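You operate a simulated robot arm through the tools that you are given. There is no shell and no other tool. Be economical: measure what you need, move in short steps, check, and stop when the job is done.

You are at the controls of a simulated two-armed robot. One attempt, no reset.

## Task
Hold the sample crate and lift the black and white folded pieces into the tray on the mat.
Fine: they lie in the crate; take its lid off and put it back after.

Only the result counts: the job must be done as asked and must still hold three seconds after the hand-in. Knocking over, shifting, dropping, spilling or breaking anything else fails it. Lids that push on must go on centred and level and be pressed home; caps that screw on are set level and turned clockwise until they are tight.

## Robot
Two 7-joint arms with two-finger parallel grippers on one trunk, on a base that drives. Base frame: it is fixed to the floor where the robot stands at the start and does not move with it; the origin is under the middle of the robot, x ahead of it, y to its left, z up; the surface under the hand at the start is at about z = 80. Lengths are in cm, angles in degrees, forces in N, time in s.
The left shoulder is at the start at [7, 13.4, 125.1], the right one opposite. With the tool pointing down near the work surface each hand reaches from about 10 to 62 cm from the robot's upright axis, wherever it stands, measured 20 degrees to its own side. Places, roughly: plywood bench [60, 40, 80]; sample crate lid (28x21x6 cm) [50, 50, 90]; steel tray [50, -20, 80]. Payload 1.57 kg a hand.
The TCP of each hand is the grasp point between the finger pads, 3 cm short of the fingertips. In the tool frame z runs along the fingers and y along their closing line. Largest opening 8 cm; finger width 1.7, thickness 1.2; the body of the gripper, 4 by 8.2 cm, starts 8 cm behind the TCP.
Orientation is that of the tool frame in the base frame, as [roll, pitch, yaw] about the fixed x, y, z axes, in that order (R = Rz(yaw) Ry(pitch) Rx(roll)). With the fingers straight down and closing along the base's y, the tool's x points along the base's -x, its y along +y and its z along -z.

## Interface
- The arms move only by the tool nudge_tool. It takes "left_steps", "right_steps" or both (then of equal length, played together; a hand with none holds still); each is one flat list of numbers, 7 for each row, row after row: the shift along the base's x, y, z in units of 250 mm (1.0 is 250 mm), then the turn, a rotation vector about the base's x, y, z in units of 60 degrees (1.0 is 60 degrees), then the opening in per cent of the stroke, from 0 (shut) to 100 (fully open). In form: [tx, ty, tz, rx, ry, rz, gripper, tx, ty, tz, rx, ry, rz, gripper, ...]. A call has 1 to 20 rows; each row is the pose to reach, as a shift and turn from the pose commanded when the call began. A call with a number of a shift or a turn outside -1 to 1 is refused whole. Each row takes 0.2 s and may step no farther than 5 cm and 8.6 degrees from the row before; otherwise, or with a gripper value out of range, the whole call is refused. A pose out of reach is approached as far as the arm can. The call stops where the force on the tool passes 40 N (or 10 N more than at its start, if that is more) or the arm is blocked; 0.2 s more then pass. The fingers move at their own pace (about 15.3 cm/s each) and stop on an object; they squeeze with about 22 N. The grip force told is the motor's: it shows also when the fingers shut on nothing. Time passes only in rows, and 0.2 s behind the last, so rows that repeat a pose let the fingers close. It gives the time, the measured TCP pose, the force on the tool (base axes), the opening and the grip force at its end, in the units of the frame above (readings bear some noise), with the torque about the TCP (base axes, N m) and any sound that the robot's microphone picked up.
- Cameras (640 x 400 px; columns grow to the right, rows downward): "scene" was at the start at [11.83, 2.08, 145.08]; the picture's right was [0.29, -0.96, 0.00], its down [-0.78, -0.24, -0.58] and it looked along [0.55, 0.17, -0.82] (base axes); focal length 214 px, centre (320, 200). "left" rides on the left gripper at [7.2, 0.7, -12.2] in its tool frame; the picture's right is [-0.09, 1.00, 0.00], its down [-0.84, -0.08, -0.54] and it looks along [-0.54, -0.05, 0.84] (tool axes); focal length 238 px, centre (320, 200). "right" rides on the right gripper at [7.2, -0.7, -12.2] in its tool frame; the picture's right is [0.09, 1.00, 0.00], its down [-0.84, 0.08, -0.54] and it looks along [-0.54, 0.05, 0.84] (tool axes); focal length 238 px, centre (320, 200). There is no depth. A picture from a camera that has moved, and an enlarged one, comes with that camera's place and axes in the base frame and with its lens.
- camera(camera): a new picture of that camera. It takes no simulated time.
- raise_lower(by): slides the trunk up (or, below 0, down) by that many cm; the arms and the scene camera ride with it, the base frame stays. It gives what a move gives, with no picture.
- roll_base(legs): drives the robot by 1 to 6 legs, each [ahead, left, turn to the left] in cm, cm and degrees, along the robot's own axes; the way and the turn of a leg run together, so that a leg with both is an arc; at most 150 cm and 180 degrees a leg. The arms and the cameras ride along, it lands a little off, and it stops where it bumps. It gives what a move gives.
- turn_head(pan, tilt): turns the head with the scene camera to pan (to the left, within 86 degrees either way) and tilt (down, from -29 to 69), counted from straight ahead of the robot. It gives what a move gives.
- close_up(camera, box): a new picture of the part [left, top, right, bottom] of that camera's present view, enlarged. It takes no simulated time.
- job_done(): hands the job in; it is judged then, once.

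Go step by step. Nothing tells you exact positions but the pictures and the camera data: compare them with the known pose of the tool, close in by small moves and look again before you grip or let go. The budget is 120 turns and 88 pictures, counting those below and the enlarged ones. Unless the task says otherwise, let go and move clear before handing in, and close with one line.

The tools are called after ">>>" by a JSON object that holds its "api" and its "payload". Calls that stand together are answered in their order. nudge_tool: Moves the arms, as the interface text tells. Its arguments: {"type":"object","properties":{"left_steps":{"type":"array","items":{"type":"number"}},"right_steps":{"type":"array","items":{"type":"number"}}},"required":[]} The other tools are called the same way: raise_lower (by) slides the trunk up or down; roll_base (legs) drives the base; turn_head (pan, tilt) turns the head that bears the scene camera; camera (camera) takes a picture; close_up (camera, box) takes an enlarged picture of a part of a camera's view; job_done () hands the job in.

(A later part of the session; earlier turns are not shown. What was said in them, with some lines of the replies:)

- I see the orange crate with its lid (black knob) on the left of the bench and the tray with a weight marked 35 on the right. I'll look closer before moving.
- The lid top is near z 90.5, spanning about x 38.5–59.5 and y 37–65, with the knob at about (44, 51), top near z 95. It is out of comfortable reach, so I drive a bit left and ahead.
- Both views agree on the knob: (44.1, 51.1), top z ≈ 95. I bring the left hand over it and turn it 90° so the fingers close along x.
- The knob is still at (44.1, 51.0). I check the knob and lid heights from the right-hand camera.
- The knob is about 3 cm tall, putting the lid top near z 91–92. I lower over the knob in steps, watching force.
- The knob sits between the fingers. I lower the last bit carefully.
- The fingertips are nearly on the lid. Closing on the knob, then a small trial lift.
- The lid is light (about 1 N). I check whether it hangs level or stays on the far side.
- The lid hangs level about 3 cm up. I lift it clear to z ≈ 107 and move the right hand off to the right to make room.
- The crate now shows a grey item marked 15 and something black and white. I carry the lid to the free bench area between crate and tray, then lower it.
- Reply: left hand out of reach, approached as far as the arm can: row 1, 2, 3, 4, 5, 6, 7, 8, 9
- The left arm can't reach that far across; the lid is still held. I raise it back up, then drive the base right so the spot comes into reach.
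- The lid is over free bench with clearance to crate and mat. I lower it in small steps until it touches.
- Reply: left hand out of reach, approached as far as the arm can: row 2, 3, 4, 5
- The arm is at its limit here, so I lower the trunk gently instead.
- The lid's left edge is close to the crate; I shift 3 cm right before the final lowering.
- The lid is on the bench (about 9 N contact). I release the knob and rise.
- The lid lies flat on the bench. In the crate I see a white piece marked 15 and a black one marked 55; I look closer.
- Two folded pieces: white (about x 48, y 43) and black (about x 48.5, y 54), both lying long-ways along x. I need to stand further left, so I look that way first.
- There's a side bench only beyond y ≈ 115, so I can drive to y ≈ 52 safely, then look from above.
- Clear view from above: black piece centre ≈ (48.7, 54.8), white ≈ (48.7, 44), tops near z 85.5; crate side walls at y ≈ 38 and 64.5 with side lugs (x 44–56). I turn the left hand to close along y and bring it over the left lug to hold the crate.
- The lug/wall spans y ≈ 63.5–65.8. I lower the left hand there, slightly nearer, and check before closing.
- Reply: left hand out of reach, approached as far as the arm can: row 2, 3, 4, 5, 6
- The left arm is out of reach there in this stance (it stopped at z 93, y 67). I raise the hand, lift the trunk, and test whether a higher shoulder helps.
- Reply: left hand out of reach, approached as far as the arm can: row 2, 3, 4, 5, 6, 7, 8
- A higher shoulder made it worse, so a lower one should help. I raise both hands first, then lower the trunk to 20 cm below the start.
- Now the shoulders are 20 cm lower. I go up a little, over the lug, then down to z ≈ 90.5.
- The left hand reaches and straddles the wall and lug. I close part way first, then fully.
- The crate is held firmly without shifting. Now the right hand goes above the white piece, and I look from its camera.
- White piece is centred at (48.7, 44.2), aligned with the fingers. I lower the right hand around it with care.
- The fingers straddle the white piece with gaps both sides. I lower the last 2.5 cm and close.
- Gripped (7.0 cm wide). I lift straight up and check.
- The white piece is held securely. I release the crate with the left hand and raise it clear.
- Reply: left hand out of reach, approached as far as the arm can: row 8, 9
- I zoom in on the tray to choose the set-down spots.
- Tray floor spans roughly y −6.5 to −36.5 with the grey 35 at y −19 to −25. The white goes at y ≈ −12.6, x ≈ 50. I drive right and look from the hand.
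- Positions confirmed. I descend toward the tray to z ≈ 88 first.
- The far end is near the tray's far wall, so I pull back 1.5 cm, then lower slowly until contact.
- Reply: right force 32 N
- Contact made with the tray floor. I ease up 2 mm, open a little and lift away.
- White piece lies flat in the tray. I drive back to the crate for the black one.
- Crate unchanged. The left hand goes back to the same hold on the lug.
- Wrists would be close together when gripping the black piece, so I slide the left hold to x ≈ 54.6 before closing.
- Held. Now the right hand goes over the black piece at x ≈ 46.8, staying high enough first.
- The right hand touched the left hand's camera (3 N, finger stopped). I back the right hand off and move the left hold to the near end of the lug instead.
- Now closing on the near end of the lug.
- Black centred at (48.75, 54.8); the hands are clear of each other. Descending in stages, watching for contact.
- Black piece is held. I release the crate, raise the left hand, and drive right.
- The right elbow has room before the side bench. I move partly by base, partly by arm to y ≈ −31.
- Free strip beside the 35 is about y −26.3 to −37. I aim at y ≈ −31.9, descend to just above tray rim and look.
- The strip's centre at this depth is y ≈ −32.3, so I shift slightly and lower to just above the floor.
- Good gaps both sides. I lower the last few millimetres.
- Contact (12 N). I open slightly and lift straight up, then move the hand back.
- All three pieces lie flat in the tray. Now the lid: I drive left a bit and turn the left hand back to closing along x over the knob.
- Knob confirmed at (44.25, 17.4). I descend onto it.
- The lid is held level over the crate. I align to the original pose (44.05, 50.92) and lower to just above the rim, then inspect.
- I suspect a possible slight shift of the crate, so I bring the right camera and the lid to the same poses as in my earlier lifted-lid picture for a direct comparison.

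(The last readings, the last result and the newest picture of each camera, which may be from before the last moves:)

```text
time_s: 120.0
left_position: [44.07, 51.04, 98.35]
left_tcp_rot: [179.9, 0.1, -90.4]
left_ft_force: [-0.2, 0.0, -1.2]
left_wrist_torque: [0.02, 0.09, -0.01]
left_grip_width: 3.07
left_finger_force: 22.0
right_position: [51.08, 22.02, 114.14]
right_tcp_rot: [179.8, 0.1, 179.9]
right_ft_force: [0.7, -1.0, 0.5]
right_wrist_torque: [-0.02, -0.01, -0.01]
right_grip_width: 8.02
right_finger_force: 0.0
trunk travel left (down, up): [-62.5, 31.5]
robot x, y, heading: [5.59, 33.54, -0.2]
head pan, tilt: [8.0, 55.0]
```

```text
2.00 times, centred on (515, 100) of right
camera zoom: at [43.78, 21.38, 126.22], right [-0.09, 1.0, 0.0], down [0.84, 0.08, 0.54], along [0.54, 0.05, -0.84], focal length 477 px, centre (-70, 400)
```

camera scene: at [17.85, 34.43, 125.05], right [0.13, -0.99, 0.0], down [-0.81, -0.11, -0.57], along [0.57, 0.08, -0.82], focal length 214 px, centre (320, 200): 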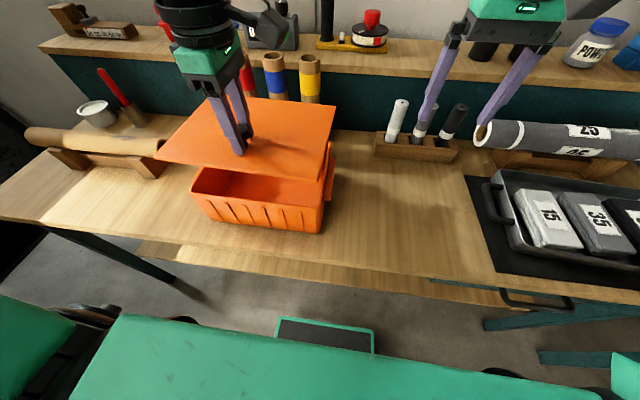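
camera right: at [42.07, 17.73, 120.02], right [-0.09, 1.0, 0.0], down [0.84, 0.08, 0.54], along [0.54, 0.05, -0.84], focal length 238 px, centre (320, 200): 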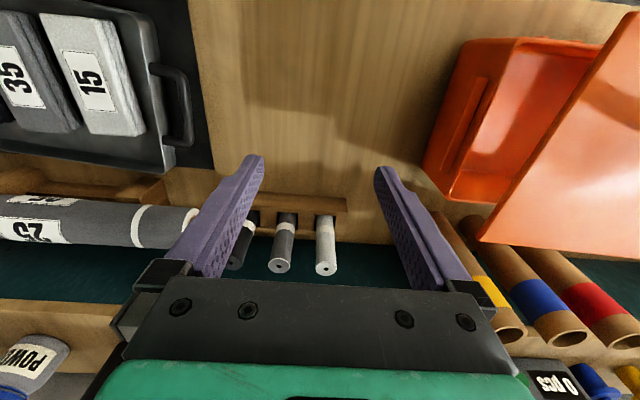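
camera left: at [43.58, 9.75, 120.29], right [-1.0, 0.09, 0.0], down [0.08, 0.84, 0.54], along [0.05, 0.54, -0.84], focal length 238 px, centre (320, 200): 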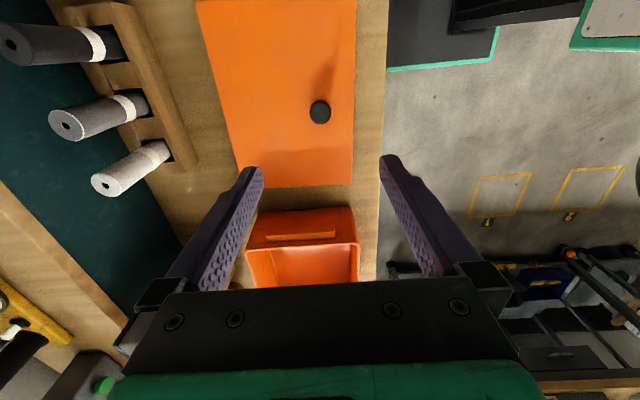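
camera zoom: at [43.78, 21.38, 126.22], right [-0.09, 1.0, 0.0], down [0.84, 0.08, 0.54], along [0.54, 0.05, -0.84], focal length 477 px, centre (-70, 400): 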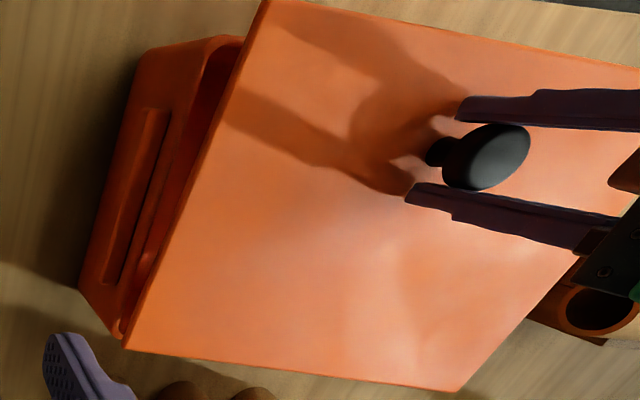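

Direct comparison shows the crate sits about 0.65 cm further in x and 0.3 cm less in y than before. I shift the lid accordingly to (44.7, 50.65) and lower to just above seating.

>>> {"api": "nudge_tool", "payload": {"left_steps": [0.014, -0.006, -0.01, 0, 0, 0, 0, 0.027, -0.0124, -0.03, 0, 0, 0, 0, 0.027, -0.0124, -0.06, 0, 0, 0, 0, 0.027, -0.0124, -0.085, 0, 0, 0, 0, 0.027, -0.0124, -0.1, 0, 0, 0, 0, 0.027, -0.0124, -0.1, 0, 0, 0, 0]}}

>>> {"api": "close_up", "payload": {"camera": "scene", "box": [150, 80, 350, 240]}}

```text
time_s: 121.4
left_position: [44.72, 50.73, 95.78]
left_tcp_rot: [179.9, 0.1, -90.3]
left_ft_force: [-0.4, -0.4, 0.0]
left_wrist_torque: [0.11, -0.22, -0.03]
left_grip_width: 3.1
left_finger_force: 22.5
right_position: [50.98, 22.03, 114.05]
right_tcp_rot: [-180.0, -0.1, 179.9]
right_ft_force: [0.1, -0.1, 0.2]
right_wrist_torque: [0.03, 0.0, 0.01]
right_grip_width: 8.0
right_finger_force: 0.1
trunk travel left (down, up): [-62.5, 31.5]
robot x, y, heading: [5.6, 33.45, -0.2]
head pan, tilt: [8.0, 55.0]
```

```text
2.50 times, centred on (250, 160) of scene
camera zoom: at [17.79, 34.41, 125.06], right [0.14, -0.99, 0.0], down [-0.81, -0.11, -0.57], along [0.57, 0.08, -0.82], focal length 536 px, centre (495, 300)
```

zoom: 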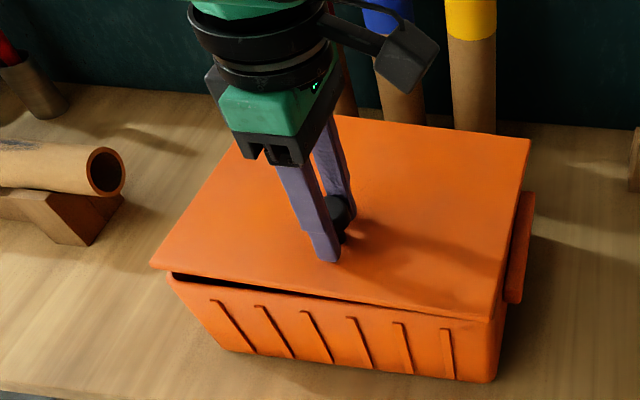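

Contact begins at the far side (the lid sags slightly there). I lower gently in small steps.

>>> {"api": "nudge_tool", "payload": {"left_steps": [0, 0, -0.01, 0, 0, 0, 0, 0, 0, -0.02, 0, 0, 0, 0, 0, 0, -0.02, 0, 0, 0, 0]}}

```text
time_s: 122.2
left_position: [44.79, 50.8, 95.41]
left_tcp_rot: [179.9, 0.1, -90.2]
left_ft_force: [-0.8, -1.1, 0.6]
left_wrist_torque: [-0.12, -0.02, -0.01]
left_grip_width: 3.09
left_finger_force: 22.3
right_position: [50.91, 22.04, 114.13]
right_tcp_rot: [-180.0, 0.0, 179.9]
right_ft_force: [-0.2, 0.2, 0.3]
right_wrist_torque: [0.03, -0.02, 0.02]
right_grip_width: 7.98
right_finger_force: 0.1
trunk travel left (down, up): [-62.5, 31.5]
robot x, y, heading: [6.03, 33.98, 0.1]
head pan, tilt: [8.0, 55.0]
```

>>> {"api": "nudge_tool", "payload": {"left_steps": [0, 0, -0.01, 0, 0, 0, 0, 0, 0, -0.02, 0, 0, 0, 0, 0, 0, -0.02, 0, 0, 0, 0]}}

>>> {"api": "close_up", "payload": {"camera": "right", "box": [390, 0, 640, 200]}}

>>> {"api": "close_up", "payload": {"camera": "scene", "box": [150, 80, 350, 240]}}

```text
time_s: 123.0
left_position: [44.76, 50.73, 95.22]
left_tcp_rot: [-179.8, 0.1, -90.2]
left_ft_force: [6.1, 4.3, 29.8]
left_wrist_torque: [0.17, -0.35, 0.06]
left_grip_width: 3.08
left_finger_force: 21.6
right_position: [50.88, 22.0, 114.21]
right_tcp_rot: [-180.0, 0.2, 179.9]
right_ft_force: [0.6, -0.6, 0.6]
right_wrist_torque: [-0.01, 0.01, 0.05]
right_grip_width: 7.99
right_finger_force: 0.1
trunk travel left (down, up): [-62.5, 31.5]
robot x, y, heading: [5.97, 33.39, -0.2]
head pan, tilt: [8.0, 55.0]
```

```text
2.00 times, centred on (515, 100) of right
camera zoom: at [43.52, 21.39, 126.32], right [-0.09, 1.0, 0.0], down [0.84, 0.08, 0.54], along [0.54, 0.05, -0.84], focal length 477 px, centre (-70, 400)
```

zoom: 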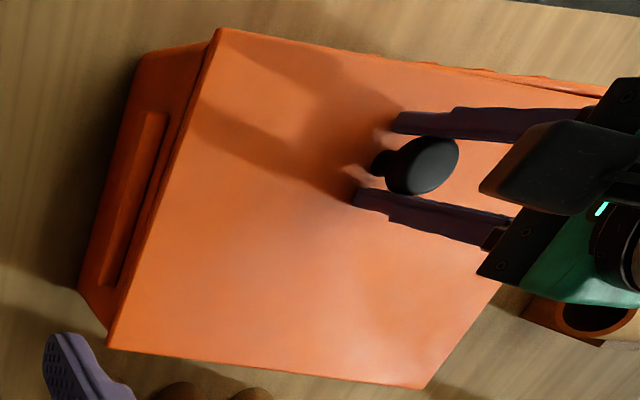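

```text
2.50 times, centred on (250, 160) of scene
camera zoom: at [17.59, 34.4, 125.11], right [0.14, -0.99, 0.0], down [-0.81, -0.11, -0.58], along [0.57, 0.08, -0.82], focal length 536 px, centre (495, 300)
```

zoom: 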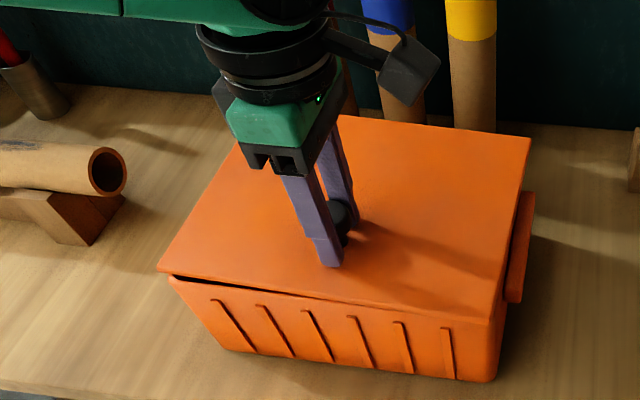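

The lid is nearly home but its left side looks a few millimetres high. I release the knob, rise, close the fingers, and will press on the lid top at several points, using contact heights to judge level.

>>> {"api": "nudge_tool", "payload": {"left_steps": [0, 0, 0.012, 0, 0, 0, 0, 0, 0, 0.012, 0, 0, 0, 60, 0, 0, 0.012, 0, 0, 0, 100, 0, 0, 0.012, 0, 0, 0, 100, 0, 0, 0.1, 0, 0, 0, 100, 0, 0, 0.2, 0, 0, 0, 100, 0.1, 0.12, 0.22, 0, 0, 0, 0, 0.2, 0.24, 0.22, 0, 0, 0, 0, 0.2, 0.32, 0.22, 0, 0, 0, 0, 0.2, 0.32, 0.22, 0, 0, 0, 0]}}

>>> {"api": "close_up", "payload": {"camera": "scene", "box": [150, 80, 350, 240]}}

```text
time_s: 125.2
left_position: [49.87, 58.74, 100.31]
left_tcp_rot: [179.7, 0.1, -90.3]
left_ft_force: [-0.4, -0.6, -0.1]
left_wrist_torque: [0.01, 0.04, -0.01]
left_grip_width: 0.0
left_finger_force: 20.6
right_position: [51.19, 22.0, 114.03]
right_tcp_rot: [180.0, 0.0, 179.8]
right_ft_force: [0.6, -0.1, 0.4]
right_wrist_torque: [0.01, 0.0, 0.02]
right_grip_width: 8.03
right_finger_force: 0.0
trunk travel left (down, up): [-62.5, 31.5]
robot x, y, heading: [5.96, 33.62, -0.3]
head pan, tilt: [8.0, 55.0]
```

```text
2.50 times, centred on (250, 160) of scene
camera zoom: at [17.87, 34.41, 125.05], right [0.14, -0.99, 0.0], down [-0.81, -0.11, -0.57], along [0.57, 0.08, -0.82], focal length 536 px, centre (495, 300)
```

zoom: 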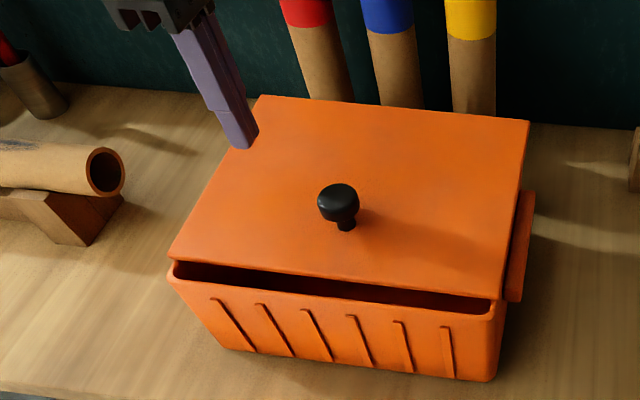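

The rising fingers dragged the lid about 1.7 cm in +x and about 2° round; it still rests on the crate. I go back over the knob with open fingers and look, to regrip and reseat it.

>>> {"api": "nudge_tool", "payload": {"left_steps": [0, 0, 0.08, 0, 0, 0, 0, -0.05, -0.1, 0.12, 0, 0, 0, 50, -0.1, -0.2, 0.12, 0, 0, 0, 100, -0.139, -0.318, 0.12, 0, 0, 0, 100, -0.139, -0.318, 0.12, 0, 0, 0, 100, -0.139, -0.318, 0.12, 0, 0, 0, 100]}}

>>> {"api": "camera", "payload": {"camera": "left"}}

```text
time_s: 126.6
left_position: [46.27, 50.99, 103.54]
left_tcp_rot: [180.0, 0.1, -90.2]
left_ft_force: [1.0, -0.3, -0.8]
left_wrist_torque: [-0.02, 0.0, 0.01]
left_grip_width: 8.02
left_finger_force: 0.0
right_position: [51.03, 21.97, 114.09]
right_tcp_rot: [-180.0, 0.0, 179.9]
right_ft_force: [0.0, 0.7, 0.2]
right_wrist_torque: [0.0, -0.03, 0.03]
right_grip_width: 8.0
right_finger_force: 0.0
trunk travel left (down, up): [-62.5, 31.5]
robot x, y, heading: [5.7, 33.63, -0.1]
head pan, tilt: [8.0, 55.0]
```

```text
1 pictures are left
camera left: at [45.65, 43.74, 115.7], right [-1.0, 0.1, 0.0], down [0.08, 0.84, 0.54], along [0.05, 0.54, -0.84], focal length 238 px, centre (320, 200)
```

left: 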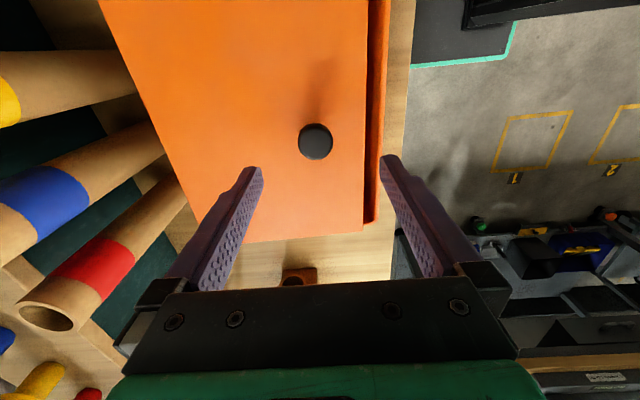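

The knob is now at about (46.6, 50.75), and the lid sits about 1.9 cm behind the front rim. I descend straight over it and grip.

>>> {"api": "nudge_tool", "payload": {"left_steps": [0.013, -0.008, -0.08, 0, 0, 0, 100, 0.013, -0.008, -0.18, 0, 0, 0, 100, 0.013, -0.008, -0.26, 0, 0, 0, 100, 0.013, -0.008, -0.3, 0, 0, 0, 100, 0.013, -0.008, -0.316, 0, 0, 0, 100, 0.013, -0.008, -0.328, 0, 0, 0, 100, 0.013, -0.008, -0.328, 0, 0, 0, 100]}}

```text
time_s: 128.2
left_position: [46.61, 50.45, 95.32]
left_tcp_rot: [-180.0, 0.1, -90.3]
left_ft_force: [0.6, 2.3, 6.5]
left_wrist_torque: [0.04, -0.39, 0.06]
left_grip_width: 8.0
left_finger_force: 0.0
right_position: [51.05, 22.01, 114.16]
right_tcp_rot: [180.0, 0.2, 179.8]
right_ft_force: [0.5, 0.6, 0.2]
right_wrist_torque: [0.02, 0.03, -0.02]
right_grip_width: 7.99
right_finger_force: 0.1
trunk travel left (down, up): [-62.5, 31.5]
robot x, y, heading: [6.05, 33.56, -0.2]
head pan, tilt: [8.0, 55.0]
```

Light contact with the lid top; I ease up 2 mm and grip, then lift 3 cm.

>>> {"api": "nudge_tool", "payload": {"left_steps": [0, 0, 0.01, 0, 0, 0, 100, 0, 0, 0.01, 0, 0, 0, 50, 0, 0, 0.01, 0, 0, 0, 0, 0, 0, 0.01, 0, 0, 0, 0, 0, 0, 0.01, 0, 0, 0, 0]}}

>>> {"api": "nudge_tool", "payload": {"left_steps": [0, 0, 0.02, 0, 0, 0, 0, 0, 0, 0.06, 0, 0, 0, 0, 0, 0, 0.12, 0, 0, 0, 0, 0, 0, 0.12, 0, 0, 0, 0]}}

```text
time_s: 129.4
left_position: [46.79, 50.69, 95.53]
left_tcp_rot: [179.9, 0.1, -90.2]
left_ft_force: [0.4, 0.0, -0.1]
left_wrist_torque: [0.01, 0.11, -0.01]
left_grip_width: 3.1
left_finger_force: 21.7
right_position: [51.01, 22.09, 113.93]
right_tcp_rot: [-180.0, 0.0, 179.9]
right_ft_force: [-0.5, -0.2, -0.1]
right_wrist_torque: [-0.02, 0.0, 0.03]
right_grip_width: 7.99
right_finger_force: 0.0
trunk travel left (down, up): [-62.5, 31.5]
robot x, y, heading: [5.77, 33.5, -0.4]
head pan, tilt: [8.0, 55.0]
```

```text
time_s: 130.4
left_position: [46.76, 50.67, 98.47]
left_tcp_rot: [179.7, 0.0, -90.2]
left_ft_force: [0.2, -0.2, -0.8]
left_wrist_torque: [-0.02, 0.09, 0.01]
left_grip_width: 3.06
left_finger_force: 21.9
right_position: [51.15, 22.18, 114.04]
right_tcp_rot: [-180.0, 0.0, 179.8]
right_ft_force: [0.3, 0.6, -0.2]
right_wrist_torque: [-0.02, 0.03, 0.06]
right_grip_width: 8.0
right_finger_force: 0.1
trunk travel left (down, up): [-62.5, 31.5]
robot x, y, heading: [6.07, 33.37, -0.0]
head pan, tilt: [8.0, 55.0]
```

Lid is lifted and hanging level. I move it to x ≈ 44.5, y ≈ 50.75 with a −0.5° turn and lower until light contact.

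>>> {"api": "nudge_tool", "payload": {"left_steps": [-0.045, 0.002, 0, 0, 0, -0.005, 0, -0.089, 0.003, 0, 0, 0, -0.009, 0, -0.089, 0.003, 0, 0, 0, -0.009, 0, -0.089, 0.003, -0.04, 0, 0, -0.009, 0, -0.089, 0.003, -0.08, 0, 0, -0.009, 0, -0.089, 0.003, -0.1, 0, 0, -0.009, 0, -0.089, 0.003, -0.1, 0, 0, -0.009, 0]}}

```text
time_s: 132.0
left_position: [44.37, 50.75, 96.05]
left_tcp_rot: [179.8, 0.1, -90.8]
left_ft_force: [0.6, 0.3, -1.5]
left_wrist_torque: [-0.03, 0.05, 0.02]
left_grip_width: 3.09
left_finger_force: 22.3
right_position: [51.14, 21.96, 114.05]
right_tcp_rot: [-180.0, 0.0, 179.9]
right_ft_force: [-0.2, 0.1, 0.0]
right_wrist_torque: [-0.01, -0.01, 0.0]
right_grip_width: 8.01
right_finger_force: 0.1
trunk travel left (down, up): [-62.5, 31.5]
robot x, y, heading: [5.44, 33.28, -0.1]
head pan, tilt: [8.0, 55.0]
```

>>> {"api": "nudge_tool", "payload": {"left_steps": [0, 0, -0.008, 0, 0, 0, 0, 0, 0, -0.016, 0, 0, 0, 0, 0, 0, -0.016, 0, 0, 0, 0]}}

>>> {"api": "nudge_tool", "payload": {"left_steps": [0, 0, -0.006, 0, 0, 0, 0, 0, 0, -0.012, 0, 0, 0, 0, 0, 0, -0.012, 0, 0, 0, 0]}}

```text
time_s: 132.8
left_position: [44.44, 50.69, 95.59]
left_tcp_rot: [179.9, 0.1, -90.8]
left_ft_force: [0.4, 0.9, -1.5]
left_wrist_torque: [0.01, 0.05, -0.02]
left_grip_width: 3.06
left_finger_force: 21.6
right_position: [51.06, 22.07, 114.04]
right_tcp_rot: [-179.9, 0.0, 179.9]
right_ft_force: [-0.1, -0.3, 0.2]
right_wrist_torque: [-0.01, 0.01, 0.0]
right_grip_width: 8.03
right_finger_force: 0.0
trunk travel left (down, up): [-62.5, 31.5]
robot x, y, heading: [6.0, 33.25, 0.0]
head pan, tilt: [8.0, 55.0]
```

```text
time_s: 133.6
left_position: [44.49, 50.62, 95.13]
left_tcp_rot: [179.8, 0.1, -90.8]
left_ft_force: [0.4, -0.3, 2.3]
left_wrist_torque: [-0.08, 0.19, 0.07]
left_grip_width: 3.08
left_finger_force: 22.0
right_position: [51.09, 22.08, 113.94]
right_tcp_rot: [180.0, 0.0, 179.8]
right_ft_force: [0.5, -0.3, -0.4]
right_wrist_torque: [-0.04, 0.01, -0.03]
right_grip_width: 8.0
right_finger_force: 0.1
trunk travel left (down, up): [-62.5, 31.5]
robot x, y, heading: [5.78, 33.44, -0.4]
head pan, tilt: [8.0, 55.0]
```

No early catching this time; it contacts at z ≈ 95.1. I press a bit further.

>>> {"api": "nudge_tool", "payload": {"left_steps": [0, 0, -0.006, 0, 0, 0, 0, 0, 0, -0.01, 0, 0, 0, 0, 0, 0, -0.01, 0, 0, 0, 0]}}

```text
time_s: 134.4
left_position: [44.3, 50.79, 95.15]
left_tcp_rot: [-179.9, 0.1, -90.8]
left_ft_force: [4.4, 2.7, 17.0]
left_wrist_torque: [0.07, -0.12, 0.0]
left_grip_width: 3.1
left_finger_force: 22.1
right_position: [50.9, 22.01, 114.11]
right_tcp_rot: [180.0, 0.1, 179.8]
right_ft_force: [0.7, -0.1, 0.4]
right_wrist_torque: [0.02, 0.0, 0.05]
right_grip_width: 7.99
right_finger_force: 0.1
trunk travel left (down, up): [-62.5, 31.5]
robot x, y, heading: [6.08, 33.33, -0.3]
head pan, tilt: [8.0, 55.0]
```

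It is firm. I press to a higher force, then unload, open and rise straight up with pauses.

>>> {"api": "nudge_tool", "payload": {"left_steps": [0, 0, -0.006, 0, 0, 0, 0, 0, 0, -0.012, 0, 0, 0, 0, 0, 0, -0.012, 0, 0, 0, 0]}}

>>> {"api": "nudge_tool", "payload": {"left_steps": [0, 0, 0.012, 0, 0, 0, 0, 0, 0, 0.026, 0, 0, 0, 0, 0, 0, 0.026, 0, 0, 0, 50, 0, 0, 0.026, 0, 0, 0, 100, 0, 0, 0.026, 0, 0, 0, 100, 0, 0, 0.026, 0, 0, 0, 100, 0, 0, 0.1, 0, 0, 0, 100, 0, 0, 0.2, 0, 0, 0, 100, 0, 0, 0.35, 0, 0, 0, 100, 0, 0, 0.35, 0, 0, 0, 100]}}

```text
time_s: 135.2
left_position: [44.47, 50.75, 94.74]
left_tcp_rot: [-180.0, 0.1, -90.9]
left_ft_force: [7.5, 2.2, 22.1]
left_wrist_torque: [0.15, -0.06, 0.0]
left_grip_width: 3.08
left_finger_force: 22.1
right_position: [50.95, 21.98, 114.13]
right_tcp_rot: [179.9, 0.1, 179.9]
right_ft_force: [0.2, 0.3, 0.1]
right_wrist_torque: [0.0, 0.04, 0.01]
right_grip_width: 8.02
right_finger_force: 0.0
trunk travel left (down, up): [-62.5, 31.5]
robot x, y, heading: [5.52, 33.58, 0.0]
head pan, tilt: [8.0, 55.0]
```

```text
time_s: 137.4
left_position: [44.38, 50.58, 103.4]
left_tcp_rot: [179.9, 0.0, -90.8]
left_ft_force: [0.7, 0.2, -0.4]
left_wrist_torque: [0.01, -0.03, 0.03]
left_grip_width: 8.0
left_finger_force: 0.1
right_position: [51.16, 21.93, 114.02]
right_tcp_rot: [180.0, 0.1, 180.0]
right_ft_force: [-0.5, 0.2, 0.2]
right_wrist_torque: [-0.01, 0.0, 0.0]
right_grip_width: 7.97
right_finger_force: 0.0
trunk travel left (down, up): [-62.5, 31.5]
robot x, y, heading: [5.78, 33.43, -0.4]
head pan, tilt: [8.0, 55.0]
```

Released cleanly. Now I press with closed fingertips on the lid's left part and note the contact height.

>>> {"api": "nudge_tool", "payload": {"left_steps": [0, 0, 0, 0, 0, 0, 0, 0, 0, 0, 0, 0, 0, 0, 0.1, 0.15, 0, 0, 0, 0, 0, 0.2, 0.3, 0, 0, 0, 0, 0, 0.2, 0.35, -0.1, 0, 0, 0, 0, 0.2, 0.35, -0.2, 0, 0, 0, 0, 0.2, 0.35, -0.28, 0, 0, 0, 0, 0.2, 0.35, -0.31, 0, 0, 0, 0, 0.2, 0.35, -0.325, 0, 0, 0, 0, 0.2, 0.35, -0.325, 0, 0, 0, 0]}}

```text
time_s: 139.6
left_position: [49.3, 59.41, 95.17]
left_tcp_rot: [179.8, 0.1, -90.8]
left_ft_force: [-0.2, 0.4, 0.0]
left_wrist_torque: [0.0, -0.02, -0.01]
left_grip_width: 0.0
left_finger_force: 21.3
right_position: [51.06, 22.06, 114.07]
right_tcp_rot: [-179.9, 0.0, 179.9]
right_ft_force: [0.1, 0.6, 0.8]
right_wrist_torque: [0.02, -0.04, -0.02]
right_grip_width: 8.01
right_finger_force: 0.1
trunk travel left (down, up): [-62.5, 31.5]
robot x, y, heading: [6.21, 34.01, -0.2]
head pan, tilt: [8.0, 55.0]
```

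>>> {"api": "nudge_tool", "payload": {"left_steps": [0, 0, -0.008, 0, 0, 0, 0, 0, 0, -0.016, 0, 0, 0, 0, 0, 0, -0.016, 0, 0, 0, 0]}}

>>> {"api": "nudge_tool", "payload": {"left_steps": [0, 0, -0.006, 0, 0, 0, 0, 0, 0, -0.012, 0, 0, 0, 0, 0, 0, -0.012, 0, 0, 0, 0]}}

```text
time_s: 140.4
left_position: [49.52, 59.57, 94.79]
left_tcp_rot: [179.8, 0.2, -90.8]
left_ft_force: [0.9, 0.7, -0.2]
left_wrist_torque: [0.01, 0.01, -0.02]
left_grip_width: 0.0
left_finger_force: 21.4
right_position: [51.02, 22.1, 114.06]
right_tcp_rot: [180.0, 0.0, 179.9]
right_ft_force: [0.6, 0.7, -0.6]
right_wrist_torque: [0.01, -0.03, 0.02]
right_grip_width: 8.01
right_finger_force: 0.1
trunk travel left (down, up): [-62.5, 31.5]
robot x, y, heading: [5.65, 33.81, -0.3]
head pan, tilt: [8.0, 55.0]
```

```text
time_s: 141.2
left_position: [49.36, 59.5, 94.86]
left_tcp_rot: [-179.9, 0.2, -90.8]
left_ft_force: [1.1, 4.0, 13.9]
left_wrist_torque: [0.08, -0.03, -0.03]
left_grip_width: 0.0
left_finger_force: 21.2
right_position: [50.85, 22.07, 114.17]
right_tcp_rot: [180.0, 0.2, 179.9]
right_ft_force: [0.1, -0.4, -0.7]
right_wrist_torque: [-0.01, 0.01, 0.0]
right_grip_width: 8.01
right_finger_force: 0.1
trunk travel left (down, up): [-62.5, 31.5]
robot x, y, heading: [5.58, 33.33, -0.1]
head pan, tilt: [8.0, 55.0]
```

Left side is firm at z ≈ 94.8. Same check on the right part.

>>> {"api": "nudge_tool", "payload": {"left_steps": [0, 0, 0.1, 0, 0, 0, 0, 0.02, 0, 0.2, 0, 0, 0, 0, 0.02, -0.17, 0.2, 0, 0, 0, 0, 0.02, -0.34, 0.2, 0, 0, 0, 0, 0.02, -0.51, 0.2, 0, 0, 0, 0, 0.02, -0.67, 0.2, 0, 0, 0, 0, 0.02, -0.67, 0.1, 0, 0, 0, 0, 0.02, -0.67, 0.04, 0, 0, 0, 0, 0.02, -0.67, 0.022, 0, 0, 0, 0, 0.02, -0.67, 0.022, 0, 0, 0, 0]}}

>>> {"api": "nudge_tool", "payload": {"left_steps": [0, 0, -0.008, 0, 0, 0, 0, 0, 0, -0.016, 0, 0, 0, 0, 0, 0, -0.016, 0, 0, 0, 0]}}

>>> {"api": "nudge_tool", "payload": {"left_steps": [0, 0, -0.006, 0, 0, 0, 0, 0, 0, -0.012, 0, 0, 0, 0, 0, 0, -0.012, 0, 0, 0, 0]}}

```text
time_s: 143.4
left_position: [49.8, 42.74, 95.15]
left_tcp_rot: [179.9, 0.1, -90.8]
left_ft_force: [0.2, -0.1, 0.7]
left_wrist_torque: [-0.01, 0.0, 0.01]
left_grip_width: 0.0
left_finger_force: 21.0
right_position: [51.14, 21.94, 114.07]
right_tcp_rot: [-180.0, 0.0, 179.9]
right_ft_force: [0.4, -0.2, -0.1]
right_wrist_torque: [0.0, -0.02, -0.02]
right_grip_width: 8.03
right_finger_force: 0.1
trunk travel left (down, up): [-62.5, 31.5]
robot x, y, heading: [5.8, 33.98, -0.4]
head pan, tilt: [8.0, 55.0]
```

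```text
time_s: 144.2
left_position: [49.92, 42.59, 94.71]
left_tcp_rot: [179.9, 0.1, -90.8]
left_ft_force: [-0.3, 1.1, 1.1]
left_wrist_torque: [-0.02, -0.04, 0.05]
left_grip_width: 0.0
left_finger_force: 21.3
right_position: [51.1, 22.08, 114.08]
right_tcp_rot: [-179.9, 0.1, 179.9]
right_ft_force: [0.4, 0.1, -0.2]
right_wrist_torque: [-0.01, -0.01, 0.0]
right_grip_width: 8.01
right_finger_force: 0.0
trunk travel left (down, up): [-62.5, 31.5]
robot x, y, heading: [5.67, 33.36, 0.0]
head pan, tilt: [8.0, 55.0]
```

```text
time_s: 145.0
left_position: [49.81, 42.76, 94.65]
left_tcp_rot: [-179.5, 0.0, -90.7]
left_ft_force: [5.9, 6.6, 32.7]
left_wrist_torque: [0.22, -0.13, -0.24]
left_grip_width: 0.0
left_finger_force: 21.2
right_position: [50.82, 21.98, 114.16]
right_tcp_rot: [180.0, 0.2, 180.0]
right_ft_force: [0.0, -0.9, -0.9]
right_wrist_torque: [-0.01, -0.02, 0.01]
right_grip_width: 8.0
right_finger_force: 0.1
trunk travel left (down, up): [-62.5, 31.5]
robot x, y, heading: [5.62, 33.22, -0.2]
head pan, tilt: [8.0, 55.0]
```

Right side is level with the left (≈94.7). I press at the back-centre and then near the front edge to confirm pitch.

>>> {"api": "nudge_tool", "payload": {"left_steps": [0, 0, 0.1, 0, 0, 0, 0, 0, 0, 0.2, 0, 0, 0, 0, 0.06, 0.16, 0.2, 0, 0, 0, 0, 0.12, 0.33, 0.2, 0, 0, 0, 0, 0.18, 0.34, 0.1, 0, 0, 0, 0, 0.18, 0.34, 0.04, 0, 0, 0, 0, 0.18, 0.34, 0.02, 0, 0, 0, 0, 0.18, 0.34, 0.012, 0, 0, 0, 0, 0.18, 0.34, 0.004, 0, 0, 0, 0, 0.18, 0.34, 0.004, 0, 0, 0, 0]}}

>>> {"api": "nudge_tool", "payload": {"left_steps": [0, 0, 0.1, 0, 0, 0, 0, 0, 0, 0.2, 0, 0, 0, 0, -0.06, 0.17, 0.24, 0, 0, 0, 0, -0.2, 0.26, 0.24, 0, 0, 0, 0, -0.38, 0.26, 0.24, 0, 0, 0, 0, -0.5, 0.26, 0.2, 0, 0, 0, 0, -0.5, 0.26, 0.1, 0, 0, 0, 0, -0.5, 0.26, 0.04, 0, 0, 0, 0, -0.5, 0.26, 0.02, 0, 0, 0, 0, -0.5, 0.26, 0.01, 0, 0, 0, 0, -0.5, 0.26, 0.002, 0, 0, 0, 0, -0.5, 0.26, 0.002, 0, 0, 0, 0]}}

```text
time_s: 147.2
left_position: [54.36, 51.17, 94.81]
left_tcp_rot: [-179.8, 0.0, -90.8]
left_ft_force: [4.7, 3.6, 16.6]
left_wrist_torque: [0.12, -0.11, -0.02]
left_grip_width: 0.02
left_finger_force: 21.5
right_position: [50.87, 22.04, 114.02]
right_tcp_rot: [-180.0, 0.1, 179.8]
right_ft_force: [-0.3, 0.5, 0.5]
right_wrist_torque: [-0.01, 0.02, -0.01]
right_grip_width: 8.0
right_finger_force: 0.1
trunk travel left (down, up): [-62.5, 31.5]
robot x, y, heading: [5.82, 33.31, -0.3]
head pan, tilt: [8.0, 55.0]
```

```text
time_s: 149.8
left_position: [41.92, 57.78, 94.65]
left_tcp_rot: [-179.7, 0.2, -90.8]
left_ft_force: [5.3, 6.6, 27.1]
left_wrist_torque: [0.14, -0.15, 0.02]
left_grip_width: 0.0
left_finger_force: 21.0
right_position: [50.91, 22.0, 114.19]
right_tcp_rot: [179.8, 0.0, 179.9]
right_ft_force: [0.0, -0.1, 0.0]
right_wrist_torque: [0.03, 0.01, 0.03]
right_grip_width: 8.03
right_finger_force: 0.1
trunk travel left (down, up): [-62.5, 31.5]
robot x, y, heading: [5.61, 33.59, -0.3]
head pan, tilt: [8.0, 55.0]
```

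All points read 94.65–94.85, so the lid is level and firm. I raise the hand clear and take the last picture.

>>> {"api": "nudge_tool", "payload": {"left_steps": [0, 0, 0.1, 0, 0, 0, 0, 0, 0, 0.25, 0, 0, 0, 0, 0, 0.05, 0.4, 0, 0, 0, 0, 0.1, 0.2, 0.45, 0, 0, 0, 0, 0.15, 0.38, 0.45, 0, 0, 0, 0, 0.15, 0.5, 0.45, 0, 0, 0, 0]}}

>>> {"api": "close_up", "payload": {"camera": "scene", "box": [150, 80, 350, 240]}}

```text
time_s: 151.2
left_position: [45.6, 70.23, 105.83]
left_tcp_rot: [179.9, 0.1, -90.8]
left_ft_force: [0.2, 0.6, -0.2]
left_wrist_torque: [-0.01, 0.01, 0.0]
left_grip_width: 0.0
left_finger_force: 21.0
right_position: [50.91, 22.18, 114.06]
right_tcp_rot: [180.0, 0.0, 179.9]
right_ft_force: [0.2, 0.2, -0.7]
right_wrist_torque: [-0.02, -0.01, 0.02]
right_grip_width: 8.0
right_finger_force: 0.1
trunk travel left (down, up): [-62.5, 31.5]
robot x, y, heading: [5.59, 32.83, -0.3]
head pan, tilt: [8.0, 55.0]
```

```text
2.50 times, centred on (250, 160) of scene
camera zoom: at [17.8, 34.5, 125.06], right [0.14, -0.99, 0.0], down [-0.81, -0.11, -0.57], along [0.57, 0.08, -0.82], focal length 536 px, centre (495, 300)
```

zoom: 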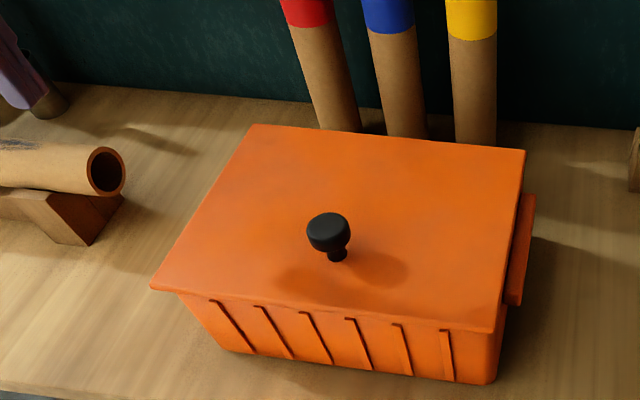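

The lid sits level and gap-free on the crate, both folded pieces are in the tray, and both hands are clear. Handing in.

>>> {"api": "job_done", "payload": {}}

```text
The job is handed in.
```

The black and white folded pieces are in the tray, and the lid is back on the crate, level and pressed down. I held the crate with the left hand while lifting each piece out. The crate ended up about 0.7 cm from where it started, and I reseated the lid to match. My first try at the lid knocked it about 1.7 cm out of place, so I regripped it and set it again.
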